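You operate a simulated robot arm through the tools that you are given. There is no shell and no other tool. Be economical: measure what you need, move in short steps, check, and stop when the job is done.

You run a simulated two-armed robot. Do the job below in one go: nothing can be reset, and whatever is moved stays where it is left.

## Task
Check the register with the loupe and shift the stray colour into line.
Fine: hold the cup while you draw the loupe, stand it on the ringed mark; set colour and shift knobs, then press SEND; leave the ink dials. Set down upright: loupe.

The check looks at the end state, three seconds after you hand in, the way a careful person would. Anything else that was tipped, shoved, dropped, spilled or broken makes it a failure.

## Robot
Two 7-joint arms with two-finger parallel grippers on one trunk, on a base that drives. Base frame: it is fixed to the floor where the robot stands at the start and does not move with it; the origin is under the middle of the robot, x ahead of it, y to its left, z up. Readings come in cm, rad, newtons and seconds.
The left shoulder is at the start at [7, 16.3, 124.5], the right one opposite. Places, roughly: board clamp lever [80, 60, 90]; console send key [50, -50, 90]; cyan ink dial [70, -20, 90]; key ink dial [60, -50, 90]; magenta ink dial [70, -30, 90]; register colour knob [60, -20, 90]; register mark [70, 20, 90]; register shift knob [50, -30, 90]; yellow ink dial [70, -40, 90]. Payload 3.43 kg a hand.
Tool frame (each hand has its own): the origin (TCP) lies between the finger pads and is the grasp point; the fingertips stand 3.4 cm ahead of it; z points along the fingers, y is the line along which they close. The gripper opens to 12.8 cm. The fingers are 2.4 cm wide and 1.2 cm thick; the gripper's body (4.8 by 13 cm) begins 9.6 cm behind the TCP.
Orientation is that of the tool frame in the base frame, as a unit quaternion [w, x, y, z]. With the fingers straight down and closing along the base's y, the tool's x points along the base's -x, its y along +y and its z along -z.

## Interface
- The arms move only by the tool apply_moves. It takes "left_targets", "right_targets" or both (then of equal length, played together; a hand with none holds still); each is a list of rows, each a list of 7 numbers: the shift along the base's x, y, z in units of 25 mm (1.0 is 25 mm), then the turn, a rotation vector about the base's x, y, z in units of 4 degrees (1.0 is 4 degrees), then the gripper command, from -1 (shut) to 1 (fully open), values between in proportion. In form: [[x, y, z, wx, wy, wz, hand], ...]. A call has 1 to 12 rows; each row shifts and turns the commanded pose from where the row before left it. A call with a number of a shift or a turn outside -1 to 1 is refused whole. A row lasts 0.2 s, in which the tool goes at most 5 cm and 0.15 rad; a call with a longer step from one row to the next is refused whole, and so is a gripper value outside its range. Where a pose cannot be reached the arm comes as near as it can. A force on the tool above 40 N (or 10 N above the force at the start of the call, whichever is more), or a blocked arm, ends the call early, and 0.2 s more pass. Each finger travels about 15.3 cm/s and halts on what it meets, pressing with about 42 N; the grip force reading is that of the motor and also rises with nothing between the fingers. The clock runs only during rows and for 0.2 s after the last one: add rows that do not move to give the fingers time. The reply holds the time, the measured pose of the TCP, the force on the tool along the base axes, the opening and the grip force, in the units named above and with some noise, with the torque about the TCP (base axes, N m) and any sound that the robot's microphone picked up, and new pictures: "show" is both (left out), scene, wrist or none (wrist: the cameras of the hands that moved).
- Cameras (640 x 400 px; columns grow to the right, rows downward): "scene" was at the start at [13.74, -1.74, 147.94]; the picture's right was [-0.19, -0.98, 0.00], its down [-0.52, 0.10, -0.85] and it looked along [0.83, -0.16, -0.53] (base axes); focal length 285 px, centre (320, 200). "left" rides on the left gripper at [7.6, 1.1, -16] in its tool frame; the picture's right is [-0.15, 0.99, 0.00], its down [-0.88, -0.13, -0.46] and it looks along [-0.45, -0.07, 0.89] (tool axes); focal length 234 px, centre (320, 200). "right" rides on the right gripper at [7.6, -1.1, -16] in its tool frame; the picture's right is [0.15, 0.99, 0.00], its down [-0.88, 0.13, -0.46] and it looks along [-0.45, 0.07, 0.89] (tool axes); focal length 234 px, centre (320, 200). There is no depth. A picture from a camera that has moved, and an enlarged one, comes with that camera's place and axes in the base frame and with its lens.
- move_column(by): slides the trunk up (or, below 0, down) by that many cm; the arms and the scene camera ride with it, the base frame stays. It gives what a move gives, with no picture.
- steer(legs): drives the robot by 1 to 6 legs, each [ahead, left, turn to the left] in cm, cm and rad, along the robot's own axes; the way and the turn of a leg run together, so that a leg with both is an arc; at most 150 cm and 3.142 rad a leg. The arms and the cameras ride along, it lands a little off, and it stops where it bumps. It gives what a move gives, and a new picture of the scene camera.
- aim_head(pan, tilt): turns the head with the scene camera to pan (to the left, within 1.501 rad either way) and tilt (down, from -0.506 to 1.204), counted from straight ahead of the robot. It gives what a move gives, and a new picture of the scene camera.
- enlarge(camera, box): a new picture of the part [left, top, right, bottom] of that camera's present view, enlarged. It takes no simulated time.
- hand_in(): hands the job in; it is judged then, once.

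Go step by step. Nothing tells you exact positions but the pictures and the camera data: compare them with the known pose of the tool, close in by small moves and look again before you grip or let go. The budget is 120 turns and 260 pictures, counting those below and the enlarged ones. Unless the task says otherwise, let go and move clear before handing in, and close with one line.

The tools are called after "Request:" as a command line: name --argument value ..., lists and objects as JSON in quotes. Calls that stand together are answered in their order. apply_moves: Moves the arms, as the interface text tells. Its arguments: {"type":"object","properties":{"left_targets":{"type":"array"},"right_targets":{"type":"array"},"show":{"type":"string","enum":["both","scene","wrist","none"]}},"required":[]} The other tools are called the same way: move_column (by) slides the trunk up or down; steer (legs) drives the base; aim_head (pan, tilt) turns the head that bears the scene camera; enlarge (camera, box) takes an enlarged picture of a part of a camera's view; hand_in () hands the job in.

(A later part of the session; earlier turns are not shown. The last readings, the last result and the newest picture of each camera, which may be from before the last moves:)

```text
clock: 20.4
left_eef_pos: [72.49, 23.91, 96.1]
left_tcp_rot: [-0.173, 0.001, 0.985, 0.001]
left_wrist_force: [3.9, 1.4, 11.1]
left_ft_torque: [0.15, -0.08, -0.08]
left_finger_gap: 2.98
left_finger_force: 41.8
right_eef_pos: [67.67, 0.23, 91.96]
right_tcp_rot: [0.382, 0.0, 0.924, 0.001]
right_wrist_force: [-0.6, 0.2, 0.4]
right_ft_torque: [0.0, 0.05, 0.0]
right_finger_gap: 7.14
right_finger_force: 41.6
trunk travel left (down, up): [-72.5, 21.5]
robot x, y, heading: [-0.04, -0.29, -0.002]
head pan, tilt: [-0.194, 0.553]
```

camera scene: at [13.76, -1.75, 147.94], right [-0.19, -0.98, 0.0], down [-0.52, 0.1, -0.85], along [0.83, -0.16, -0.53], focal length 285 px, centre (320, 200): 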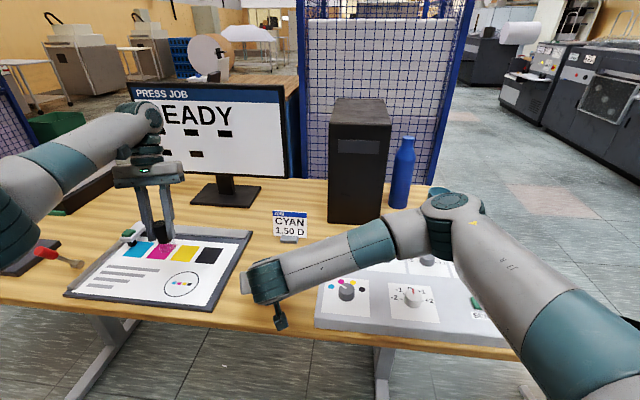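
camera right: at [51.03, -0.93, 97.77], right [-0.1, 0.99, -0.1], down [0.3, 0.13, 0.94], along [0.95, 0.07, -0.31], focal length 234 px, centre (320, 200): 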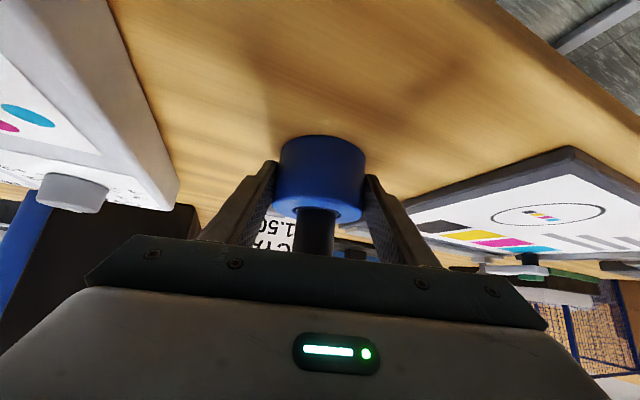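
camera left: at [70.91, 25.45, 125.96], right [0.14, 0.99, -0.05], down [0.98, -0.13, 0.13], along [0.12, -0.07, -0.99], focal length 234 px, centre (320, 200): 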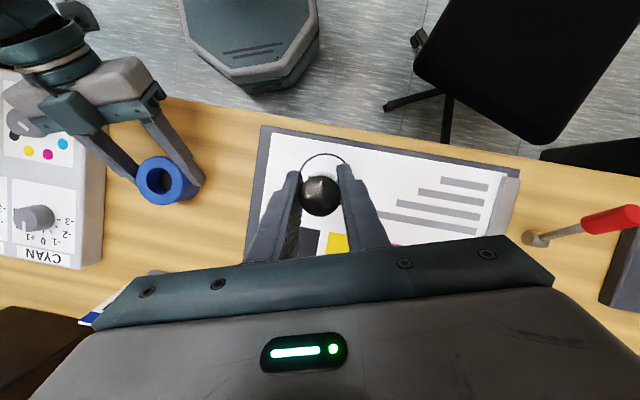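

Firm, flat contact (11 N, little torque). I release slowly.

Request:
apply_moves --left_targets '[[0, 0, 0.02, 0, 0, 0, -0.6], [0, 0, 0, 0, 0, 0, -0.54], [0, 0, 0, 0, 0, 0, -0.51], [0, 0, 0, 0, 0, 0, -0.48], [0, 0, 0, 0, 0, 0, -0.4], [0, 0, 0, 0, 0, 0, -0.3], [0, 0, 0, 0, 0, 0, -0.15]]'

Request:
enlarge --camera "scene" --box '[150, 240, 220, 310]'

Request:
enlarge --camera "left" --box '[220, 100, 420, 240]'

```text
clock: 22.0
left_eef_pos: [72.58, 24.0, 96.07]
left_tcp_rot: [-0.174, 0.0, 0.985, 0.001]
left_wrist_force: [-0.2, -0.5, -0.7]
left_ft_torque: [0.0, -0.02, 0.01]
left_finger_gap: 5.43
left_finger_force: 0.1
right_eef_pos: [67.64, 0.27, 91.85]
right_tcp_rot: [0.382, -0.001, 0.924, 0.001]
right_wrist_force: [-0.6, 0.0, -0.3]
right_ft_torque: [-0.03, -0.04, -0.01]
right_finger_gap: 7.11
right_finger_force: 41.8
trunk travel left (down, up): [-72.5, 21.5]
robot x, y, heading: [0.22, 0.07, 0.0]
head pan, tilt: [-0.194, 0.553]
camera scene: at [13.76, -1.72, 147.94], right [-0.19, -0.98, 0.0], down [-0.52, 0.1, -0.85], along [0.83, -0.16, -0.53], focal length 285 px, centre (320, 200)
camera left: at [70.9, 25.19, 113.63], right [0.14, 0.99, -0.05], down [0.98, -0.13, 0.13], along [0.12, -0.07, -0.99], focal length 234 px, centre (320, 200)
```

scene: 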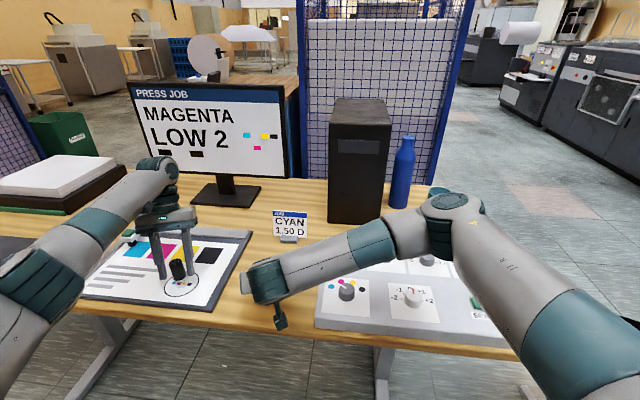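
left: 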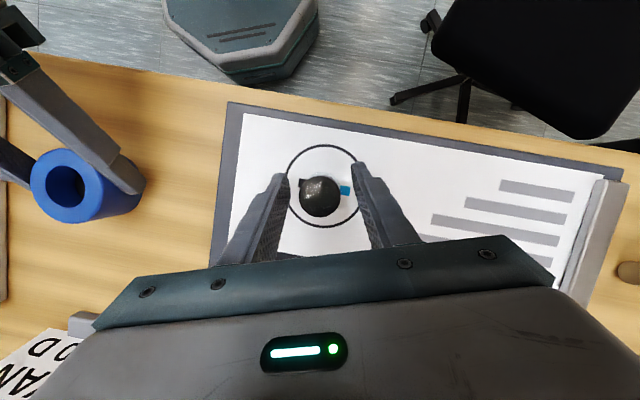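

```text
5.71 times, centred on (185, 275) of scene
camera zoom: at [13.76, -1.72, 147.94], right [-0.19, -0.98, 0.0], down [-0.52, 0.1, -0.85], along [0.83, -0.16, -0.53], focal length 1630 px, centre (1091, -229)
```

zoom: 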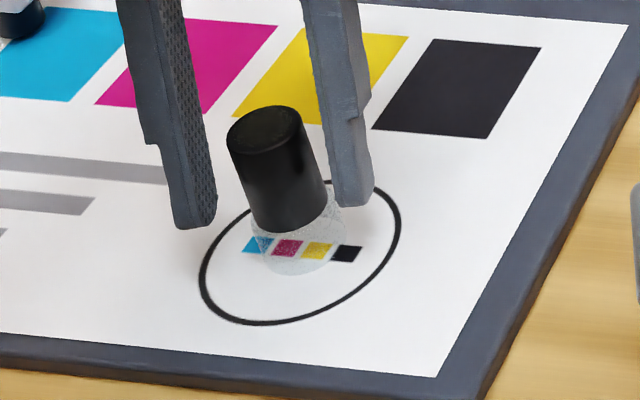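

```text
2.86 times, centred on (320, 170) of left
camera zoom: at [70.9, 25.19, 113.63], right [0.14, 0.99, -0.05], down [0.98, -0.13, 0.13], along [0.12, -0.07, -0.99], focal length 669 px, centre (320, 286)
```

zoom: 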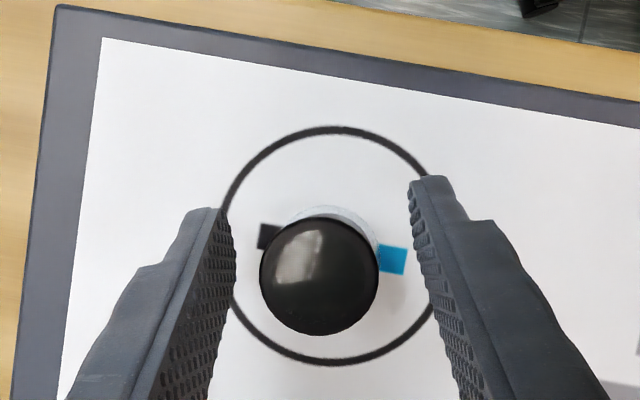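

The loupe stands upright in the ring and the screen now reads "MAGENTA LOW 2". I lift the left hand straight up and read the screen closely.

Request:
apply_moves --left_targets '[[0, 0, 0.3, 0, 0, 0, -0.1], [0, 0, 0.6, 0, 0, 0, -0.1], [0, 0, 0.9, 0, 0, 0, -0.1], [0, 0, 0.9, 0, 0, 0, -0.1], [0, 0, 0.9, 0, 0, 0, -0.1], [0, 0, 0.9, 0, 0, 0, -0.1], [0, 0, 0.9, 0, 0, 0, -0.1], [0, 0, 0.9, 0, 0, 0, -0.1]]'

Request:
enlarge --camera "scene" --box '[125, 80, 295, 190]'

Request:
enlarge --camera "scene" --box '[150, 240, 220, 310]'

```text
clock: 23.8
left_eef_pos: [72.61, 23.91, 111.75]
left_tcp_rot: [-0.174, 0.0, 0.985, 0.0]
left_wrist_force: [0.1, 1.2, 0.2]
left_ft_torque: [0.0, 0.0, 0.0]
left_finger_gap: 5.79
left_finger_force: 0.1
right_eef_pos: [67.62, 0.23, 91.72]
right_tcp_rot: [0.383, 0.0, 0.924, 0.001]
right_wrist_force: [-1.3, 0.2, 0.1]
right_ft_torque: [-0.11, 0.04, 0.01]
right_finger_gap: 7.1
right_finger_force: 41.9
trunk travel left (down, up): [-72.5, 21.5]
robot x, y, heading: [0.37, -0.09, -0.002]
head pan, tilt: [-0.194, 0.553]
camera scene: at [13.69, -1.76, 147.94], right [-0.19, -0.98, 0.0], down [-0.52, 0.1, -0.85], along [0.84, -0.16, -0.53], focal length 285 px, centre (320, 200)
camera left: at [70.94, 25.16, 129.34], right [0.14, 0.99, -0.05], down [0.98, -0.13, 0.13], along [0.12, -0.07, -0.99], focal length 234 px, centre (320, 200)
```

scene: 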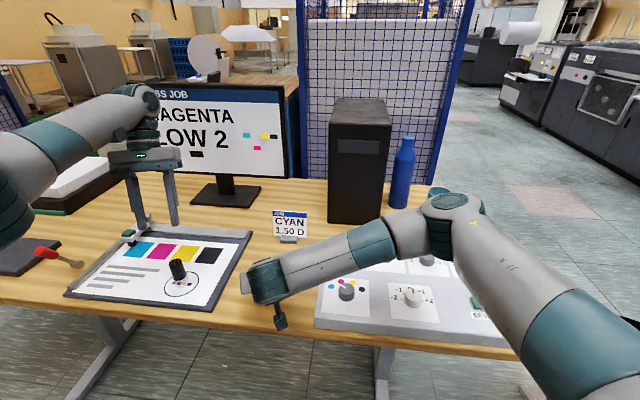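
left: 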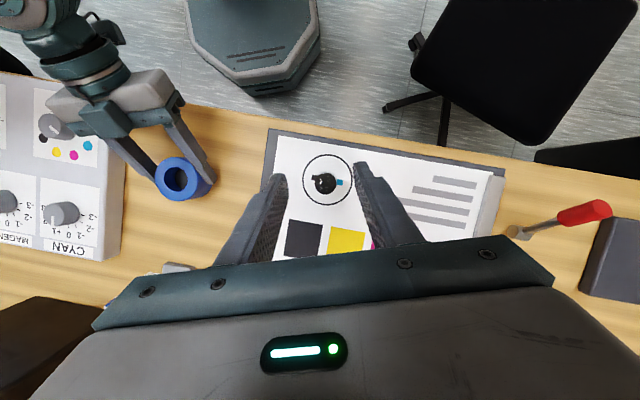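

```text
3.64 times, centred on (210, 135) of scene
camera zoom: at [13.69, -1.76, 147.94], right [-0.19, -0.98, 0.0], down [-0.52, 0.1, -0.85], along [0.84, -0.16, -0.53], focal length 1037 px, centre (720, 436)
```

zoom: 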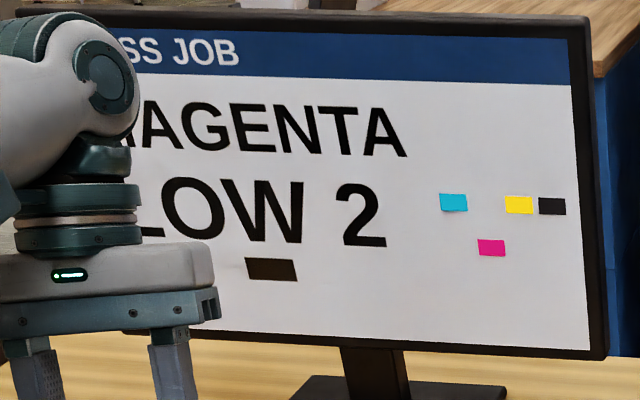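

```text
5.71 times, centred on (185, 275) of scene
camera zoom: at [13.69, -1.76, 147.94], right [-0.19, -0.98, 0.0], down [-0.52, 0.1, -0.85], along [0.84, -0.16, -0.53], focal length 1630 px, centre (1091, -229)
```

zoom: 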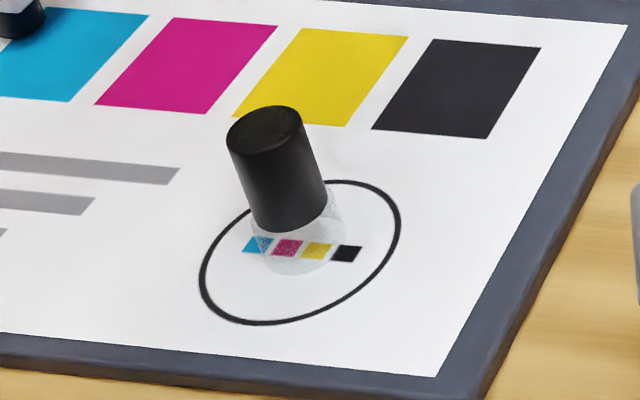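

The stray is magenta, low by 2, so I will set the colour knob to magenta and the shift knob to +2. First I release the cup and back the right hand out along its approach line.

Request:
apply_moves --right_targets '[[0, 0, 0, 0, 0, 0, 0.11], [0, 0, 0, 0, 0, 0, 0.16], [0, 0, 0, 0, 0, 0, 0.3], [0, 0, 0, 0, 0, 0, 0.6], [0, 0, 0, 0, 0, 0, 0.8], [-0.6, 0, 0.5, 0, 0, 0, 0.8], [-0.7, 0, 0.6, 0, 0, 0, 0.8], [-0.7, 0, 0.7, 0, 0, 0, 0.8], [-0.7, 0, 0.8, 0, 0, 0, 0.8], [-0.3, 0, 0.9, 0, 0, 0, 0.8], [0, 0, 0.9, 0, 0, 0, 0.8], [0, 0, 0.9, 0, 0, 0, 0.8]]'

```text
clock: 26.4
left_eef_pos: [72.5, 23.99, 111.67]
left_tcp_rot: [-0.173, 0.0, 0.985, 0.0]
left_wrist_force: [-0.2, 0.7, 0.1]
left_ft_torque: [0.01, 0.0, 0.01]
left_finger_gap: 5.76
left_finger_force: 0.0
right_eef_pos: [59.93, 0.17, 105.38]
right_tcp_rot: [0.382, 0.0, 0.924, 0.0]
right_wrist_force: [0.1, 0.3, 0.9]
right_ft_torque: [-0.03, -0.02, 0.0]
right_finger_gap: 11.53
right_finger_force: 0.1
trunk travel left (down, up): [-72.5, 21.5]
robot x, y, heading: [-0.01, -0.06, -0.001]
head pan, tilt: [-0.194, 0.553]
camera scene: at [13.68, -1.72, 147.94], right [-0.19, -0.98, 0.0], down [-0.52, 0.1, -0.85], along [0.84, -0.16, -0.53], focal length 285 px, centre (320, 200)
camera right: at [43.28, -1.02, 111.26], right [-0.1, 0.99, -0.1], down [0.3, 0.13, 0.94], along [0.95, 0.07, -0.31], focal length 234 px, centre (320, 200)
```

scene: 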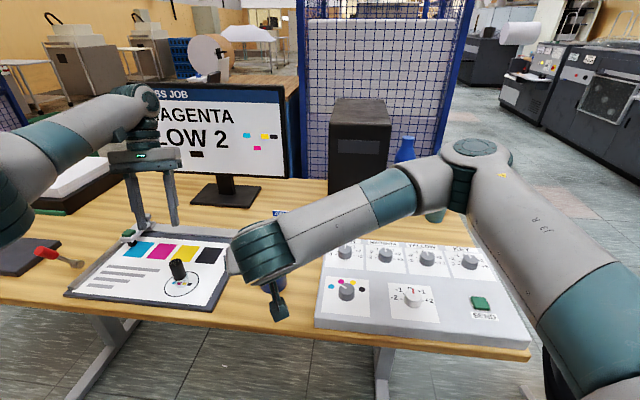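
right: 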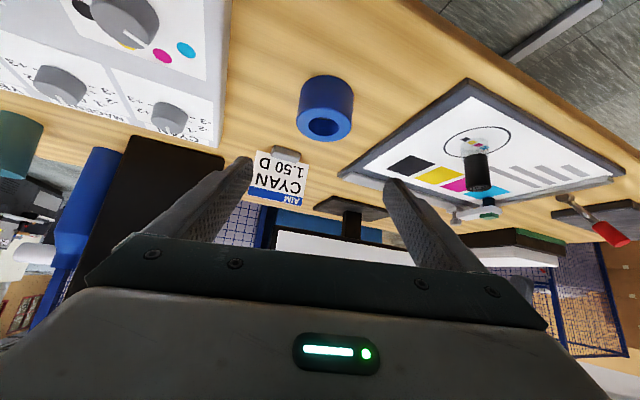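

The cup is left standing undisturbed. Now I bring the right hand upright above the colour knob near [59, −17].

Request:
apply_moves --right_targets '[[0, -0.5, 0.4, 0, 0.9375, 0, 0.3], [0, -0.6, 0.2, 0, 0.9375, 0, 0.3], [0, -0.6, 0, 0, 0.9375, 0, 0.3], [0, -0.6, 0, 0, 0.9375, 0, 0.3], [0, -0.6, 0, 0, 0.9375, 0, 0.3], [0, -0.6, 0, 0, 0.9375, 0, 0.3], [0, -0.6, 0, 0, 0.9375, 0, 0.3], [-0.1, -0.6, 0, 0, 0.9375, 0, 0.3], [-0.1, -0.6, 0, 0, 0.9375, 0, 0.3], [-0.1, -0.6, 0, 0, 0.9375, 0, 0.3], [-0.1, -0.6, 0, 0, 0.9375, 0, 0.3], [0, -0.3, 0, 0, 0.9375, 0, 0.3]]'

Request:
enlarge --camera "right" --box '[200, 80, 440, 230]'

Request:
enlarge --camera "scene" --box '[220, 220, 450, 350]'

```text
clock: 29.0
left_eef_pos: [72.49, 23.98, 111.55]
left_tcp_rot: [-0.173, -0.001, 0.985, -0.001]
left_wrist_force: [0.9, 0.6, -0.3]
left_ft_torque: [0.02, -0.01, -0.03]
left_finger_gap: 5.73
left_finger_force: 0.0
right_eef_pos: [59.27, -16.78, 106.6]
right_tcp_rot: [0.0, 0.0, 1.0, 0.0]
right_wrist_force: [0.1, 0.6, 0.1]
right_ft_torque: [0.01, 0.0, 0.01]
right_finger_gap: 8.32
right_finger_force: 0.2
trunk travel left (down, up): [-72.5, 21.5]
robot x, y, heading: [-0.06, 0.3, -0.0]
head pan, tilt: [-0.194, 0.553]
camera scene: at [13.78, -1.73, 147.94], right [-0.19, -0.98, 0.0], down [-0.52, 0.1, -0.85], along [0.83, -0.16, -0.53], focal length 285 px, centre (320, 200)
camera right: at [51.73, -18.04, 122.54], right [-0.15, 0.99, 0.0], down [0.88, 0.13, 0.45], along [0.45, 0.07, -0.89], focal length 234 px, centre (320, 200)
```

scene: 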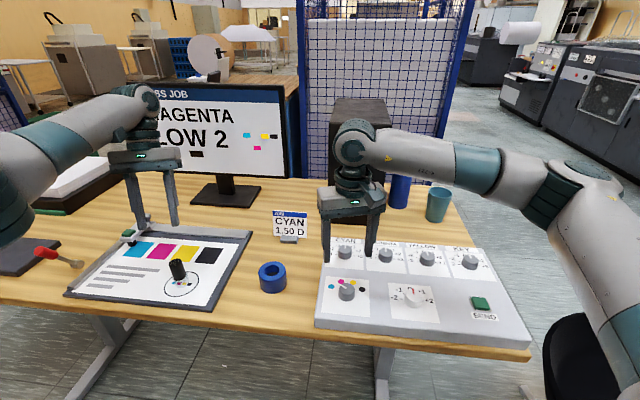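
right: 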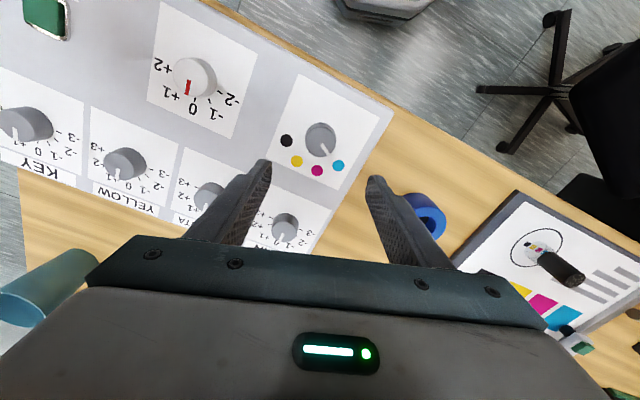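

```text
2.67 times, centred on (320, 155) of right
camera zoom: at [51.73, -18.04, 122.54], right [-0.15, 0.99, 0.0], down [0.88, 0.13, 0.45], along [0.45, 0.07, -0.89], focal length 624 px, centre (320, 320)
```

zoom: 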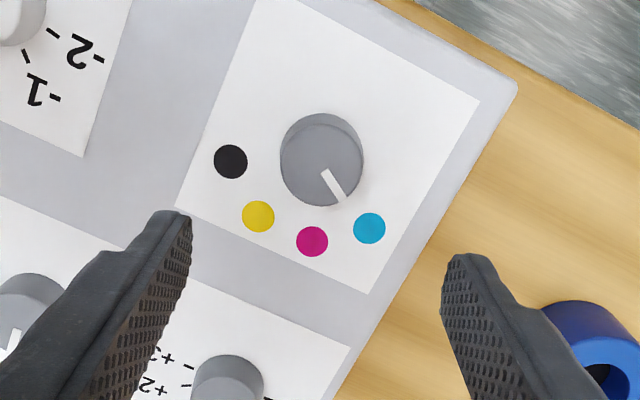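

```text
2.78 times, centred on (335, 285) of scene
camera zoom: at [13.78, -1.73, 147.94], right [-0.19, -0.98, 0.0], down [-0.52, 0.1, -0.85], along [0.83, -0.16, -0.53], focal length 794 px, centre (278, -36)
```

zoom: 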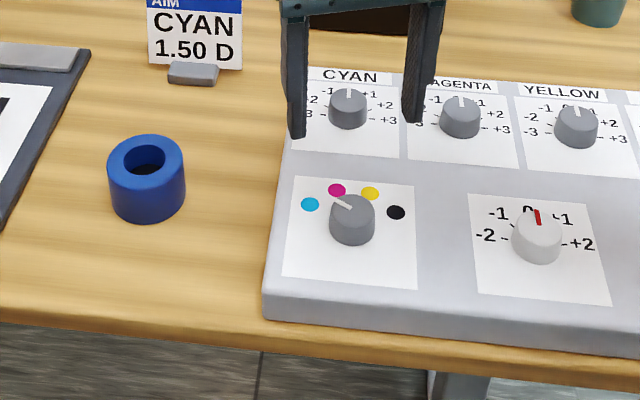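

The colour knob's centre is about [58.6, −16.8] with its top near z 93.6. It points at cyan, and magenta lies 40° clockwise seen from above. I pre-turn +20° and lower over it.

Request:
apply_moves --right_targets '[[-0.28, -0.03, -0.7, 0, 0, 1, 0], [0, 0, -0.8, 0, 0, 1, 0], [0, 0, -0.8, 0, 0, 1, 0], [0, 0, -0.8, 0, 0, 1, 0], [0, 0, -0.5, 0, 0, 1, 0], [0, 0, 0, 0, 0, 0, 0]]'

Request:
enlarge --camera "right" --box '[220, 60, 420, 220]'

Request:
enlarge --camera "scene" --box '[310, 240, 390, 310]'

```text
clock: 30.4
left_eef_pos: [72.57, 24.02, 111.55]
left_tcp_rot: [-0.174, -0.001, 0.985, 0.0]
left_wrist_force: [0.4, -0.2, -1.0]
left_ft_torque: [-0.02, 0.03, -0.01]
left_finger_gap: 5.76
left_finger_force: 0.0
right_eef_pos: [58.44, -16.96, 97.6]
right_tcp_rot: [0.0, -0.174, 0.985, 0.0]
right_wrist_force: [0.2, 0.9, 0.0]
right_ft_torque: [0.03, 0.02, 0.03]
right_finger_gap: 6.39
right_finger_force: 0.1
trunk travel left (down, up): [-72.5, 21.5]
robot x, y, heading: [-0.12, 0.14, 0.001]
head pan, tilt: [-0.194, 0.553]
camera scene: at [13.72, -1.73, 147.94], right [-0.19, -0.98, 0.0], down [-0.52, 0.1, -0.85], along [0.84, -0.16, -0.53], focal length 285 px, centre (320, 200)
camera right: at [51.79, -20.71, 113.6], right [-0.48, 0.88, 0.0], down [0.78, 0.42, 0.46], along [0.4, 0.22, -0.89], focal length 234 px, centre (320, 200)
```

scene: 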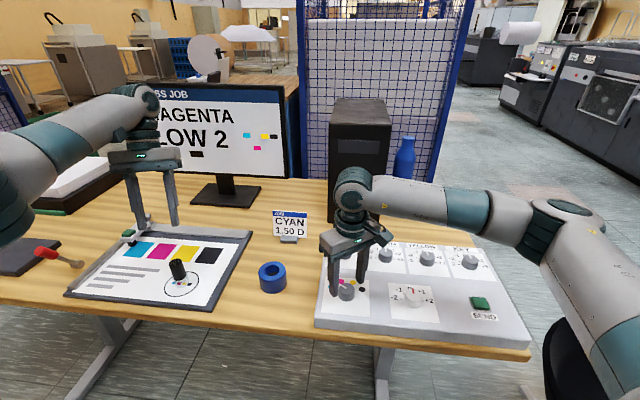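
right: 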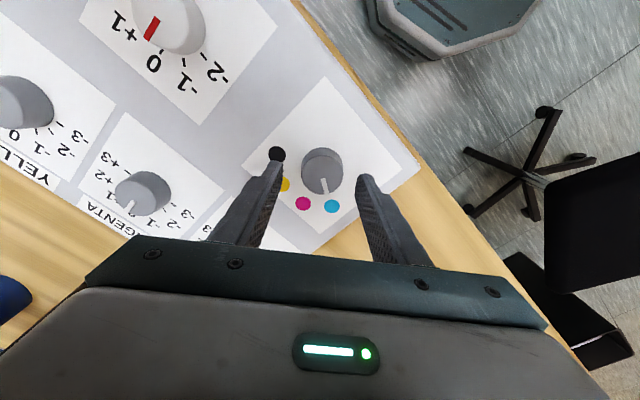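

```text
2.50 times, centred on (320, 140) of right
camera zoom: at [51.79, -20.71, 113.6], right [-0.48, 0.88, 0.0], down [0.78, 0.42, 0.46], along [0.4, 0.22, -0.89], focal length 585 px, centre (320, 350)
```

zoom: 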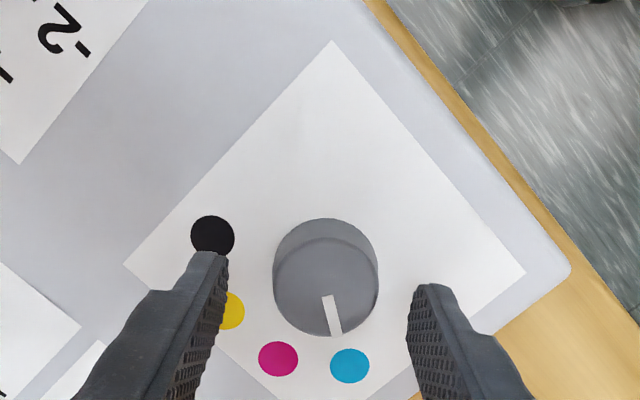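

```text
5.71 times, centred on (350, 275) of scene
camera zoom: at [13.72, -1.73, 147.94], right [-0.19, -0.98, 0.0], down [-0.52, 0.1, -0.85], along [0.84, -0.16, -0.53], focal length 1630 px, centre (149, -229)
```

zoom: 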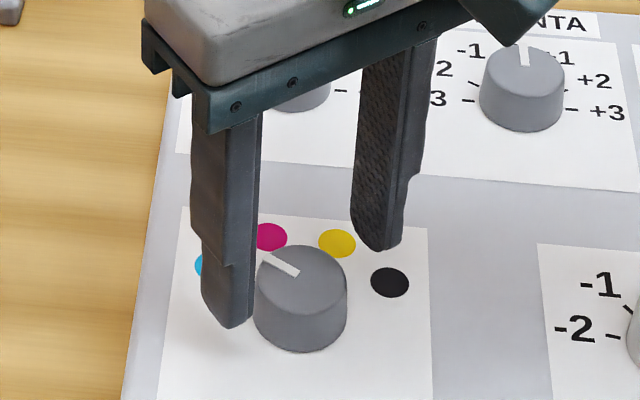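

The knob is between the fingers. The panel is about z 91, so I lower to TCP z 95.3 and close on the knob.

Request:
apply_moves --right_targets '[[0, 0.06, -0.5, 0, 0, 0, 0], [0, 0, -0.42, 0, 0, 0, 0], [0, 0, 0, 0, 0, 0, -0.2], [0, 0, 0, 0, 0, 0, -0.3], [0, 0, 0, 0, 0, 0, -0.4], [0, 0, 0, 0, 0, 0, -0.45], [0, 0, 0, 0, 0, 0, -0.5], [0, 0, 0, 0, 0, 0, -0.55]]' --show "wrist"

```text
clock: 32.2
left_eef_pos: [72.66, 23.96, 111.7]
left_tcp_rot: [-0.175, 0.0, 0.985, 0.0]
left_wrist_force: [-0.3, 0.4, -0.3]
left_ft_torque: [0.0, -0.04, -0.02]
left_finger_gap: 5.76
left_finger_force: 0.0
right_eef_pos: [58.5, -16.75, 95.49]
right_tcp_rot: [0.001, -0.173, 0.985, 0.0]
right_wrist_force: [4.4, -5.1, 11.5]
right_ft_torque: [-0.11, 0.07, -0.07]
right_finger_gap: 4.08
right_finger_force: 10.6
trunk travel left (down, up): [-72.5, 21.5]
robot x, y, heading: [-0.12, -0.1, 0.004]
head pan, tilt: [-0.194, 0.553]
camera right: at [51.72, -20.48, 111.41], right [-0.47, 0.88, 0.0], down [0.78, 0.42, 0.46], along [0.4, 0.22, -0.89], focal length 234 px, centre (320, 200)
```

right: 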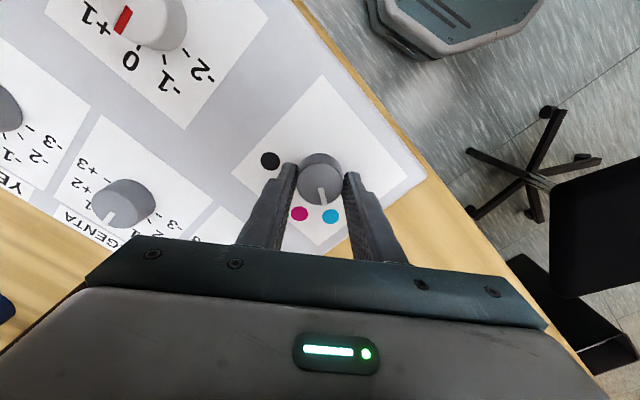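

I feel some side force and 11 N upward, so I ease up 1.5 mm and recentre slightly before turning.

Request:
apply_moves --right_targets '[[0.02, -0.05, 0.06, 0, 0, 0, -0.45], [0, 0, 0, 0, 0, 0, -0.5], [0, 0, 0, 0, 0, 0, -0.6], [0, 0, 0, 0, 0, 0, -0.6]]' --show "none"

Request:
enlarge --camera "right" --box '[240, 120, 400, 240]'

Request:
enlarge --camera "scene" --box '[310, 240, 390, 310]'

```text
clock: 33.2
left_eef_pos: [72.55, 24.01, 111.63]
left_tcp_rot: [-0.174, -0.001, 0.985, -0.001]
left_wrist_force: [1.5, 0.0, -0.2]
left_ft_torque: [0.01, 0.03, 0.03]
left_finger_gap: 5.78
left_finger_force: 0.1
right_eef_pos: [58.52, -16.94, 95.31]
right_tcp_rot: [-0.001, -0.173, 0.985, 0.0]
right_wrist_force: [-3.6, 3.9, -6.4]
right_ft_torque: [0.28, -0.8, -0.01]
right_finger_gap: 3.98
right_finger_force: 45.0
trunk travel left (down, up): [-72.5, 21.5]
robot x, y, heading: [0.14, -0.17, 0.002]
head pan, tilt: [-0.194, 0.553]
```

```text
3.33 times, centred on (320, 180) of right
camera zoom: at [51.79, -20.55, 111.44], right [-0.48, 0.88, 0.0], down [0.78, 0.42, 0.45], along [0.4, 0.22, -0.89], focal length 781 px, centre (320, 267)
```

zoom: 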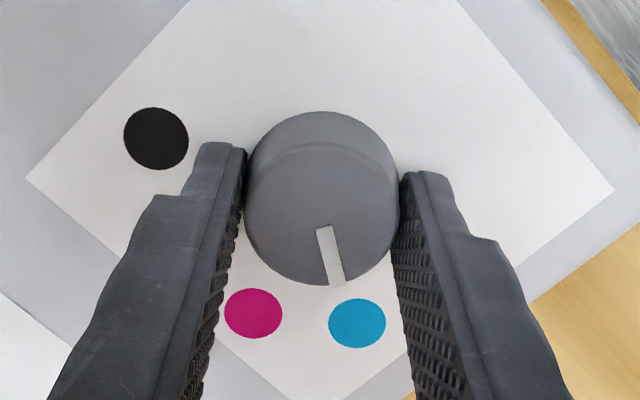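

```text
5.71 times, centred on (350, 275) of scene
camera zoom: at [13.75, -1.7, 147.93], right [-0.19, -0.98, 0.0], down [-0.52, 0.1, -0.85], along [0.83, -0.16, -0.53], focal length 1630 px, centre (149, -229)
```

zoom: 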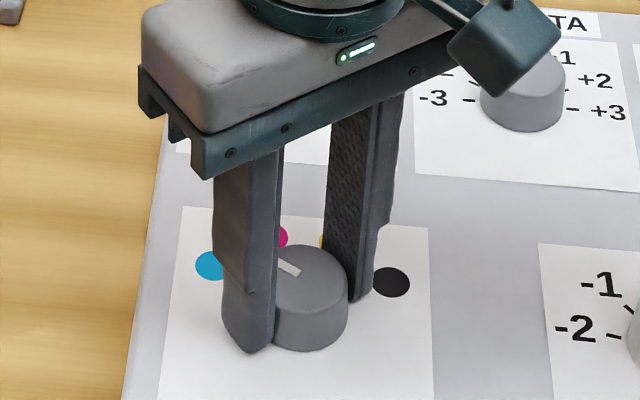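

The knob is gripped, so I turn 40° clockwise toward magenta.

Request:
apply_moves --right_targets '[[0, 0, 0, 0, 0, -1, -0.6], [0, 0, 0, 0, 0, -1, -0.6], [0, 0, 0, 0, 0, -1, -0.6], [0, 0, 0, 0, 0, -1, -0.6], [0, 0, 0, 0, 0, -1, -0.6], [0, 0, 0, 0, 0, -1, -0.6], [0, 0, 0, 0, 0, -1, -0.6], [0, 0, 0, 0, 0, -1, -0.6], [0, 0, 0, 0, 0, -1, -0.6], [0, 0, 0, 0, 0, -1, -0.6], [0, 0, 0, 0, 0, 0, -0.6]]' --show "wrist"

Request:
enlarge --camera "right" --box '[240, 120, 400, 240]'

Request:
enlarge --camera "scene" --box '[310, 240, 390, 310]'

```text
clock: 35.6
left_eef_pos: [72.56, 24.0, 111.66]
left_tcp_rot: [-0.173, 0.001, 0.985, 0.001]
left_wrist_force: [0.7, 0.2, 0.6]
left_ft_torque: [0.03, -0.01, -0.01]
left_finger_gap: 5.76
left_finger_force: 0.2
right_eef_pos: [58.51, -17.04, 95.51]
right_tcp_rot: [-0.001, 0.175, 0.985, 0.0]
right_wrist_force: [-9.7, -2.7, -11.2]
right_ft_torque: [-0.16, 0.63, 0.01]
right_finger_gap: 3.95
right_finger_force: 45.0
trunk travel left (down, up): [-72.5, 21.5]
robot x, y, heading: [-0.18, 0.15, -0.001]
head pan, tilt: [-0.194, 0.553]
camera right: at [50.99, -15.49, 111.44], right [0.2, 0.98, 0.0], down [0.87, -0.18, 0.46], along [0.45, -0.09, -0.89], focal length 234 px, centre (320, 200)
```

right: 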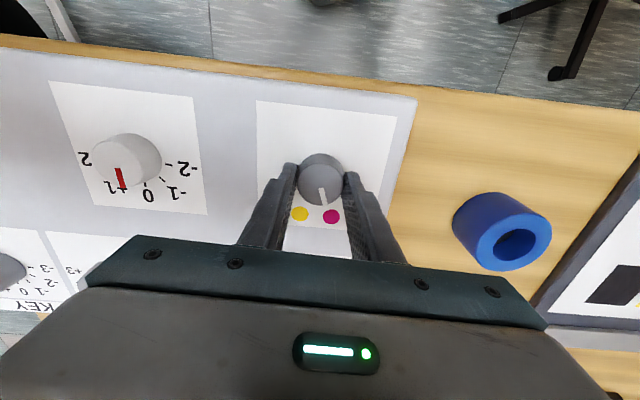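

```text
3.33 times, centred on (320, 180) of right
camera zoom: at [50.99, -15.49, 111.44], right [0.2, 0.98, 0.0], down [0.87, -0.18, 0.46], along [0.45, -0.09, -0.89], focal length 781 px, centre (320, 267)
```

zoom: 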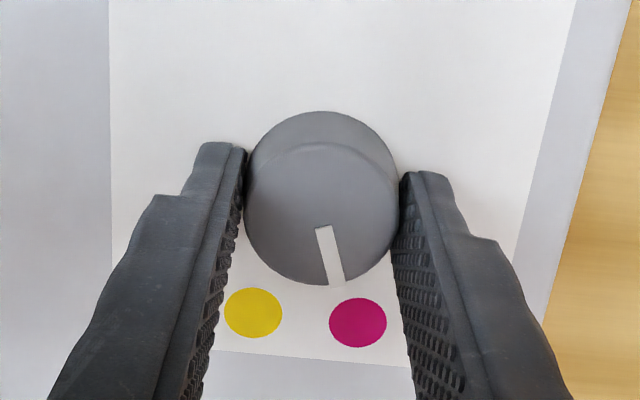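

```text
5.71 times, centred on (350, 275) of scene
camera zoom: at [13.71, -1.83, 147.94], right [-0.19, -0.98, 0.0], down [-0.52, 0.1, -0.85], along [0.84, -0.16, -0.53], focal length 1630 px, centre (149, -229)
```

zoom: 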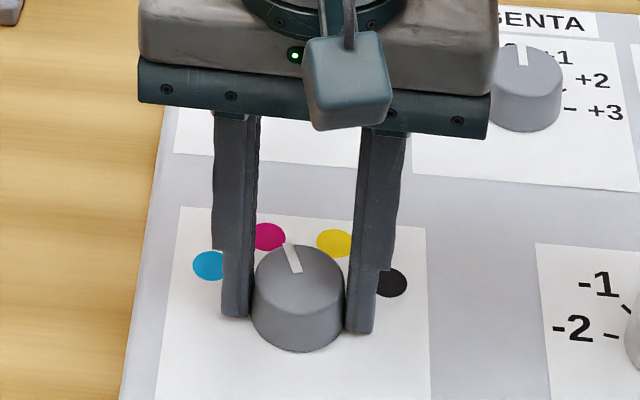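

The pointer now relates to magenta exactly as it did to cyan. I open and rise straight up.

Request:
apply_moves --right_targets '[[0, 0, 0, 0, 0, 0, -0.38], [0, 0, 0, 0, 0, 0, -0.3], [0, 0, 0, 0, 0, 0, -0.1], [0, 0, 0, 0, 0, 0, 0], [0, 0, 0.4, 0, 0, 0, 0], [0, 0, 0.8, 0, 0, 0, 0], [0, 0, 0.9, 0, 0, 0, 0], [0, 0, 0.9, 0, 0, 0, 0], [0, 0, 0.9, 0, 0, 0, 0]]' --show "wrist"

Request:
enlarge --camera "right" --box '[60, 80, 420, 260]'

Request:
enlarge --camera "scene" --box '[310, 230, 440, 310]'

```text
clock: 37.6
left_eef_pos: [72.62, 23.95, 111.62]
left_tcp_rot: [-0.173, 0.0, 0.985, 0.0]
left_wrist_force: [1.1, 0.2, 0.3]
left_ft_torque: [0.03, 0.01, -0.05]
left_finger_gap: 5.75
left_finger_force: 0.1
right_eef_pos: [58.37, -16.92, 105.16]
right_tcp_rot: [-0.001, 0.174, 0.985, 0.001]
right_wrist_force: [-0.7, -0.9, 1.1]
right_ft_torque: [0.01, -0.03, 0.01]
right_finger_gap: 6.39
right_finger_force: 0.2
trunk travel left (down, up): [-72.5, 21.5]
robot x, y, heading: [0.22, -0.39, -0.004]
head pan, tilt: [-0.194, 0.553]
camera right: at [50.89, -15.45, 121.24], right [0.2, 0.98, 0.0], down [0.87, -0.18, 0.45], along [0.45, -0.09, -0.89], focal length 234 px, centre (320, 200)
```

right: 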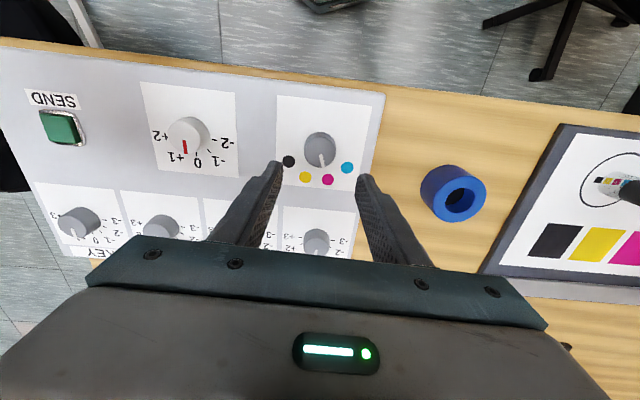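

```text
1.78 times, centred on (240, 170) of right
camera zoom: at [50.89, -15.45, 121.24], right [0.2, 0.98, 0.0], down [0.87, -0.18, 0.45], along [0.45, -0.09, -0.89], focal length 416 px, centre (462, 253)
```

zoom: 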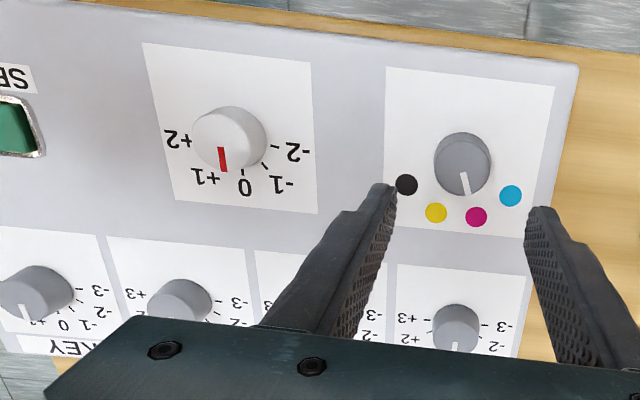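

```text
4.92 times, centred on (375, 270) of scene
camera zoom: at [13.7, -1.71, 147.94], right [-0.19, -0.98, 0.0], down [-0.52, 0.1, -0.85], along [0.84, -0.16, -0.53], focal length 1404 px, centre (49, -145)
```

zoom: 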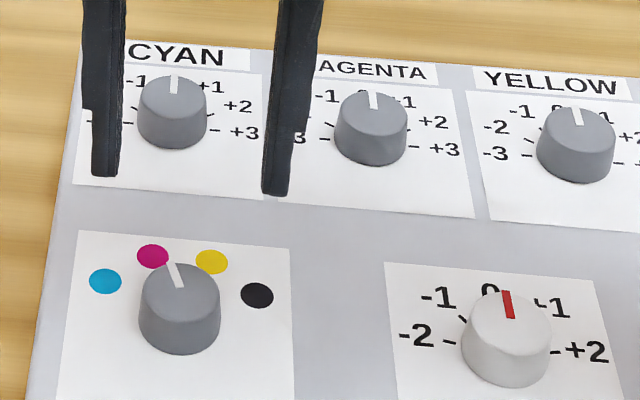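

The colour knob is on magenta and the ink dials are untouched. Next is the shift knob near [54, −32.4], a clockwise turn of roughly 80–90°, so I move over it and pre-turn the hand counter-clockwise.

Request:
apply_moves --right_targets '[[-0.15, -0.55, 0, 0, 0, 1, 0], [-0.15, -0.55, 0, 0, 0, 1, 0], [-0.15, -0.55, 0, 0, 0, 1, 0], [-0.15, -0.55, 0, 0, 0, 1, 0], [-0.15, -0.55, 0, 0, 0, 1, 0], [-0.15, -0.55, 0, 0, 0, 1, 0], [-0.15, -0.55, 0, 0, 0, 1, 0], [-0.15, -0.55, 0, 0, 0, 1, 0], [-0.15, -0.55, 0, 0, 0, 1, 0], [-0.15, -0.55, 0, 0, 0, 1, 0], [-0.15, -0.55, 0, 0, 0, 1, 0], [-0.1, -0.15, 0, 0, 0, 1, 0]]' --show "wrist"

Request:
enlarge --camera "right" --box '[220, 60, 420, 200]'

Request:
enlarge --camera "scene" --box '[310, 240, 450, 320]'

```text
clock: 40.2
left_eef_pos: [72.65, 23.92, 111.72]
left_tcp_rot: [-0.174, 0.0, 0.985, 0.0]
left_wrist_force: [-0.8, -0.1, 0.5]
left_ft_torque: [0.04, -0.03, -0.01]
left_finger_gap: 5.75
left_finger_force: 0.0
right_eef_pos: [54.21, -32.38, 105.3]
right_tcp_rot: [0.0, -0.243, 0.97, 0.0]
right_wrist_force: [-0.2, -0.7, 0.0]
right_ft_torque: [-0.03, -0.01, 0.0]
right_finger_gap: 6.41
right_finger_force: 0.0
trunk travel left (down, up): [-72.5, 21.5]
robot x, y, heading: [0.2, 0.1, -0.001]
head pan, tilt: [-0.194, 0.553]
camera right: at [48.04, -37.06, 121.27], right [-0.59, 0.8, 0.0], down [0.72, 0.53, 0.46], along [0.37, 0.27, -0.89], focal length 234 px, centre (320, 200)
```

right: 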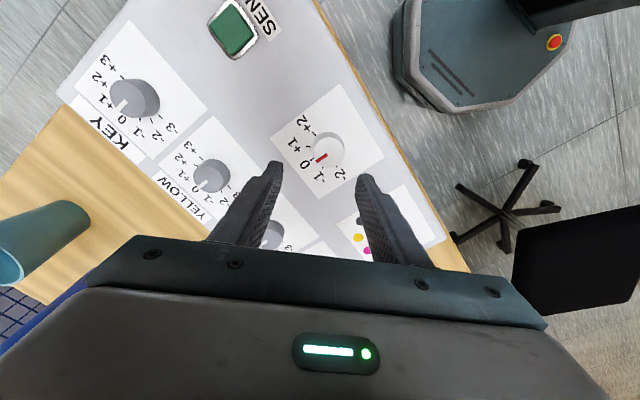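

```text
2.86 times, centred on (320, 130) of right
camera zoom: at [48.04, -37.06, 121.27], right [-0.59, 0.8, 0.0], down [0.72, 0.53, 0.46], along [0.37, 0.27, -0.89], focal length 669 px, centre (320, 400)
```

zoom: 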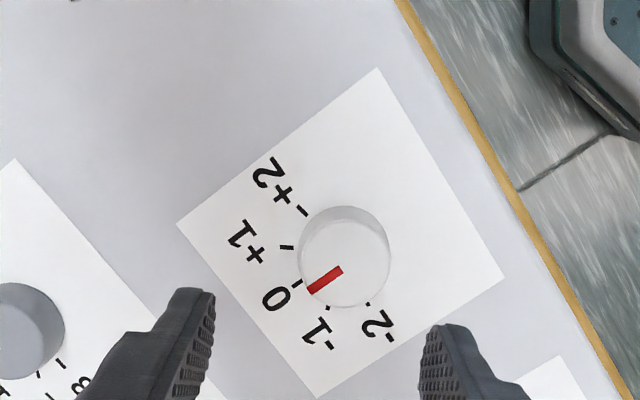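

```text
4.57 times, centred on (380, 280) of scene
camera zoom: at [13.74, -1.72, 147.94], right [-0.19, -0.98, 0.0], down [-0.52, 0.1, -0.85], along [0.83, -0.16, -0.53], focal length 1304 px, centre (46, -166)
```

zoom: 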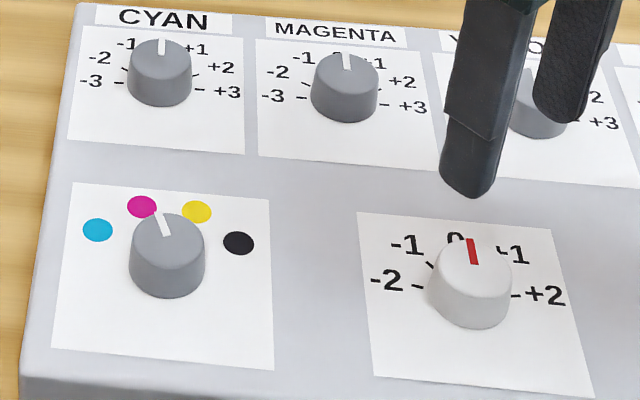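

The ticks are 40° apart, so +2 needs an 80° clockwise turn. The shift knob's centre is about [53.8, −31.6]. I recentre, pre-turn to +40° and lower.

Request:
apply_moves --right_targets '[[-0.16, 0.32, -0.7, 0, 0, 1, 0], [0, 0, -0.8, 0, 0, 1, 0], [0, 0, -0.8, 0, 0, 1, 0], [0, 0, -0.8, 0, 0, 0, 0], [0, 0, 0, 0, 0, 0, 0]]' --show "none"

Request:
enlarge --camera "right" --box '[220, 80, 420, 220]'

Request:
enlarge --camera "scene" --box '[350, 220, 490, 330]'

```text
clock: 41.4
left_eef_pos: [72.54, 24.14, 111.72]
left_tcp_rot: [-0.174, 0.0, 0.985, 0.0]
left_wrist_force: [0.0, 0.1, 0.7]
left_ft_torque: [-0.01, 0.02, -0.02]
left_finger_gap: 5.78
left_finger_force: 0.1
right_eef_pos: [53.7, -31.65, 97.42]
right_tcp_rot: [0.0, -0.342, 0.94, 0.0]
right_wrist_force: [-0.5, -0.6, -0.2]
right_ft_torque: [0.03, 0.0, 0.03]
right_finger_gap: 6.43
right_finger_force: 0.1
trunk travel left (down, up): [-72.5, 21.5]
robot x, y, heading: [0.01, 0.24, 0.002]
head pan, tilt: [-0.194, 0.553]
```

```text
2.86 times, centred on (320, 150) of right
camera zoom: at [48.6, -37.52, 113.4], right [-0.75, 0.66, 0.0], down [0.59, 0.67, 0.46], along [0.3, 0.34, -0.89], focal length 669 px, centre (320, 343)
```

zoom: 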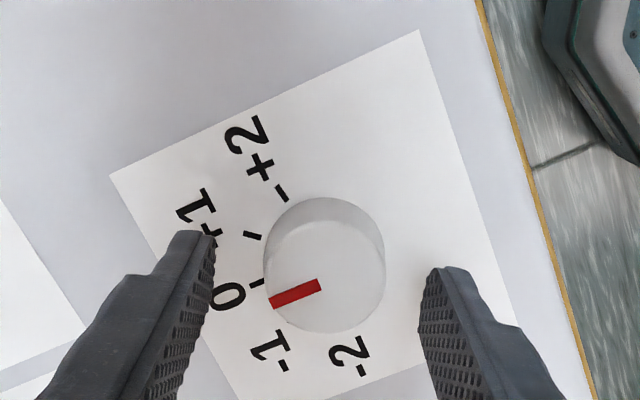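

```text
3.64 times, centred on (420, 275) of scene
camera zoom: at [13.72, -1.72, 147.95], right [-0.19, -0.98, 0.0], down [-0.52, 0.1, -0.85], along [0.84, -0.16, -0.53], focal length 1037 px, centre (-44, -73)
```

zoom: 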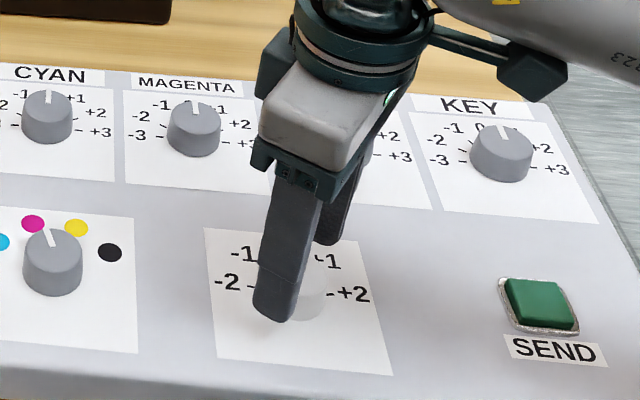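

The shift knob is well centred between the fingers. I lower to z 95.4 and grip.

Request:
apply_moves --right_targets '[[0, 0, -0.45, 0, 0, 0, 0], [0, 0, -0.35, 0, 0, 0, 0], [0, 0, 0, 0, 0, 0, -0.2], [0, 0, 0, 0, 0, 0, -0.3], [0, 0, 0, 0, 0, 0, -0.4], [0, 0, 0, 0, 0, 0, -0.5], [0, 0, 0, 0, 0, 0, -0.6], [0, 0, 0, 0, 0, 0, -0.6]]' --show "none"

Request:
enlarge --camera "right" --box '[220, 80, 420, 220]'

```text
clock: 43.2
left_eef_pos: [72.61, 24.15, 111.66]
left_tcp_rot: [-0.173, 0.0, 0.985, 0.0]
left_wrist_force: [-0.2, 0.2, -0.4]
left_ft_torque: [-0.02, 0.03, 0.01]
left_finger_gap: 5.76
left_finger_force: 0.0
right_eef_pos: [53.54, -31.62, 95.5]
right_tcp_rot: [-0.001, -0.342, 0.94, 0.0]
right_wrist_force: [-8.2, 8.9, -6.6]
right_ft_torque: [0.5, 0.13, -0.02]
right_finger_gap: 3.89
right_finger_force: 44.6
trunk travel left (down, up): [-72.5, 21.5]
robot x, y, heading: [-0.05, -0.23, -0.001]
head pan, tilt: [-0.194, 0.553]
```

```text
2.86 times, centred on (320, 150) of right
camera zoom: at [48.54, -37.4, 111.46], right [-0.75, 0.66, 0.0], down [0.59, 0.67, 0.46], along [0.3, 0.34, -0.89], focal length 669 px, centre (320, 343)
```

zoom: 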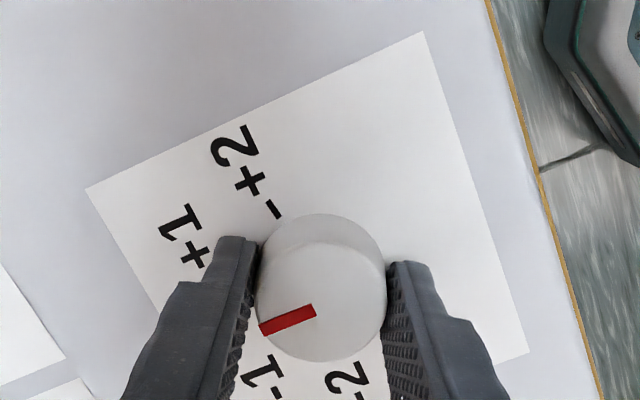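

Firmly gripped. I relieve the side load with a 1.5 mm shift and turn the first 40° clockwise.

Request:
apply_moves --right_targets '[[-0.04, 0.045, 0, 0, 0, 0, -0.6], [0, 0, 0, 0, 0, -1, -0.6], [0, 0, 0, 0, 0, -1, -0.6], [0, 0, 0, 0, 0, -1, -0.6], [0, 0, 0, 0, 0, -1, -0.6], [0, 0, 0, 0, 0, -1, -0.6], [0, 0, 0, 0, 0, -1, -0.6], [0, 0, 0, 0, 0, -1, -0.6], [0, 0, 0, 0, 0, -1, -0.6], [0, 0, 0, 0, 0, -1, -0.6], [0, 0, 0, 0, 0, -1, -0.6]]' --show "none"

Request:
enlarge --camera "right" --box '[220, 80, 420, 220]'

```text
clock: 45.6
left_eef_pos: [72.61, 23.86, 111.55]
left_tcp_rot: [-0.173, 0.0, 0.985, 0.0]
left_wrist_force: [0.3, -0.3, 0.8]
left_ft_torque: [0.0, 0.0, 0.03]
left_finger_gap: 5.76
left_finger_force: 0.1
right_eef_pos: [53.6, -31.59, 95.51]
right_tcp_rot: [0.0, 0.001, 1.0, 0.0]
right_wrist_force: [-3.7, -1.6, -9.1]
right_ft_torque: [-0.21, -0.35, 0.0]
right_finger_gap: 3.92
right_finger_force: 45.0
trunk travel left (down, up): [-72.5, 21.5]
robot x, y, heading: [-0.05, 0.1, -0.0]
head pan, tilt: [-0.194, 0.553]
```

```text
2.86 times, centred on (320, 150) of right
camera zoom: at [46.04, -32.84, 111.46], right [-0.14, 0.99, 0.0], down [0.88, 0.13, 0.46], along [0.45, 0.07, -0.89], focal length 669 px, centre (320, 343)
```

zoom: 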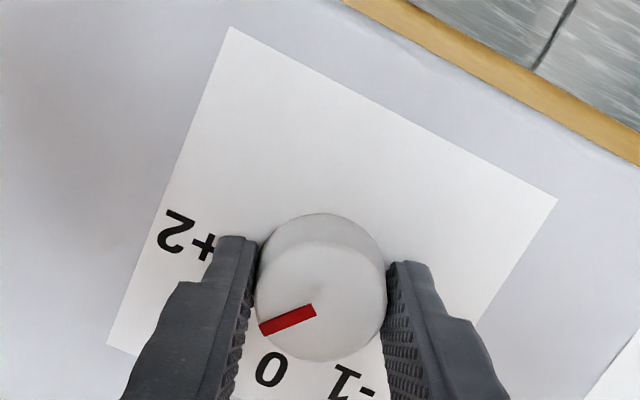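

The knob turned with the hand to +1. I turn another 40° to reach +2.

Request:
apply_moves --right_targets '[[0, 0, 0, 0, 0, -1, -0.6], [0, 0, 0, 0, 0, -1, -0.6], [0, 0, 0, 0, 0, -1, -0.6], [0, 0, 0, 0, 0, -1, -0.6], [0, 0, 0, 0, 0, -1, -0.6], [0, 0, 0, 0, 0, -1, -0.6], [0, 0, 0, 0, 0, -1, -0.6], [0, 0, 0, 0, 0, -1, -0.6], [0, 0, 0, 0, 0, -1, -0.6], [0, 0, 0, 0, 0, -1, -0.6], [0, 0, 0, 0, 0, 0, -0.6]]' --show "none"

Request:
enlarge --camera "right" --box '[220, 80, 420, 220]'

```text
clock: 48.0
left_eef_pos: [72.56, 23.84, 111.65]
left_tcp_rot: [-0.174, 0.0, 0.985, 0.0]
left_wrist_force: [0.1, -0.2, -0.5]
left_ft_torque: [0.02, -0.03, 0.0]
left_finger_gap: 5.78
left_finger_force: 0.1
right_eef_pos: [53.67, -31.7, 95.48]
right_tcp_rot: [-0.001, 0.343, 0.939, 0.0]
right_wrist_force: [-0.6, -14.5, 2.2]
right_ft_torque: [-0.75, 0.1, 0.05]
right_finger_gap: 3.89
right_finger_force: 44.9
trunk travel left (down, up): [-72.5, 21.5]
robot x, y, heading: [0.13, -0.0, 0.0]
head pan, tilt: [-0.194, 0.553]
```

```text
2.86 times, centred on (320, 150) of right
camera zoom: at [47.06, -27.78, 111.46], right [0.53, 0.85, 0.0], down [0.76, -0.47, 0.46], along [0.39, -0.24, -0.89], focal length 669 px, centre (320, 343)
```

zoom: 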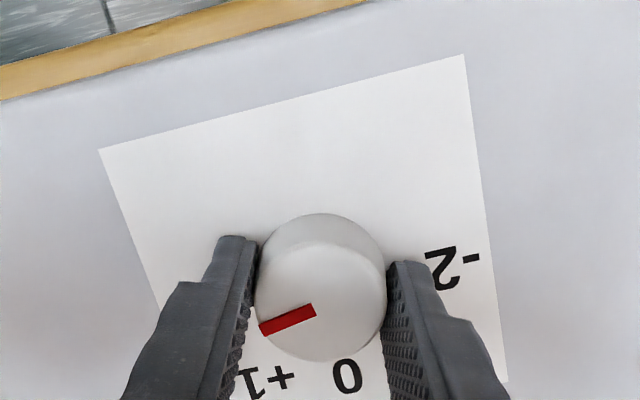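

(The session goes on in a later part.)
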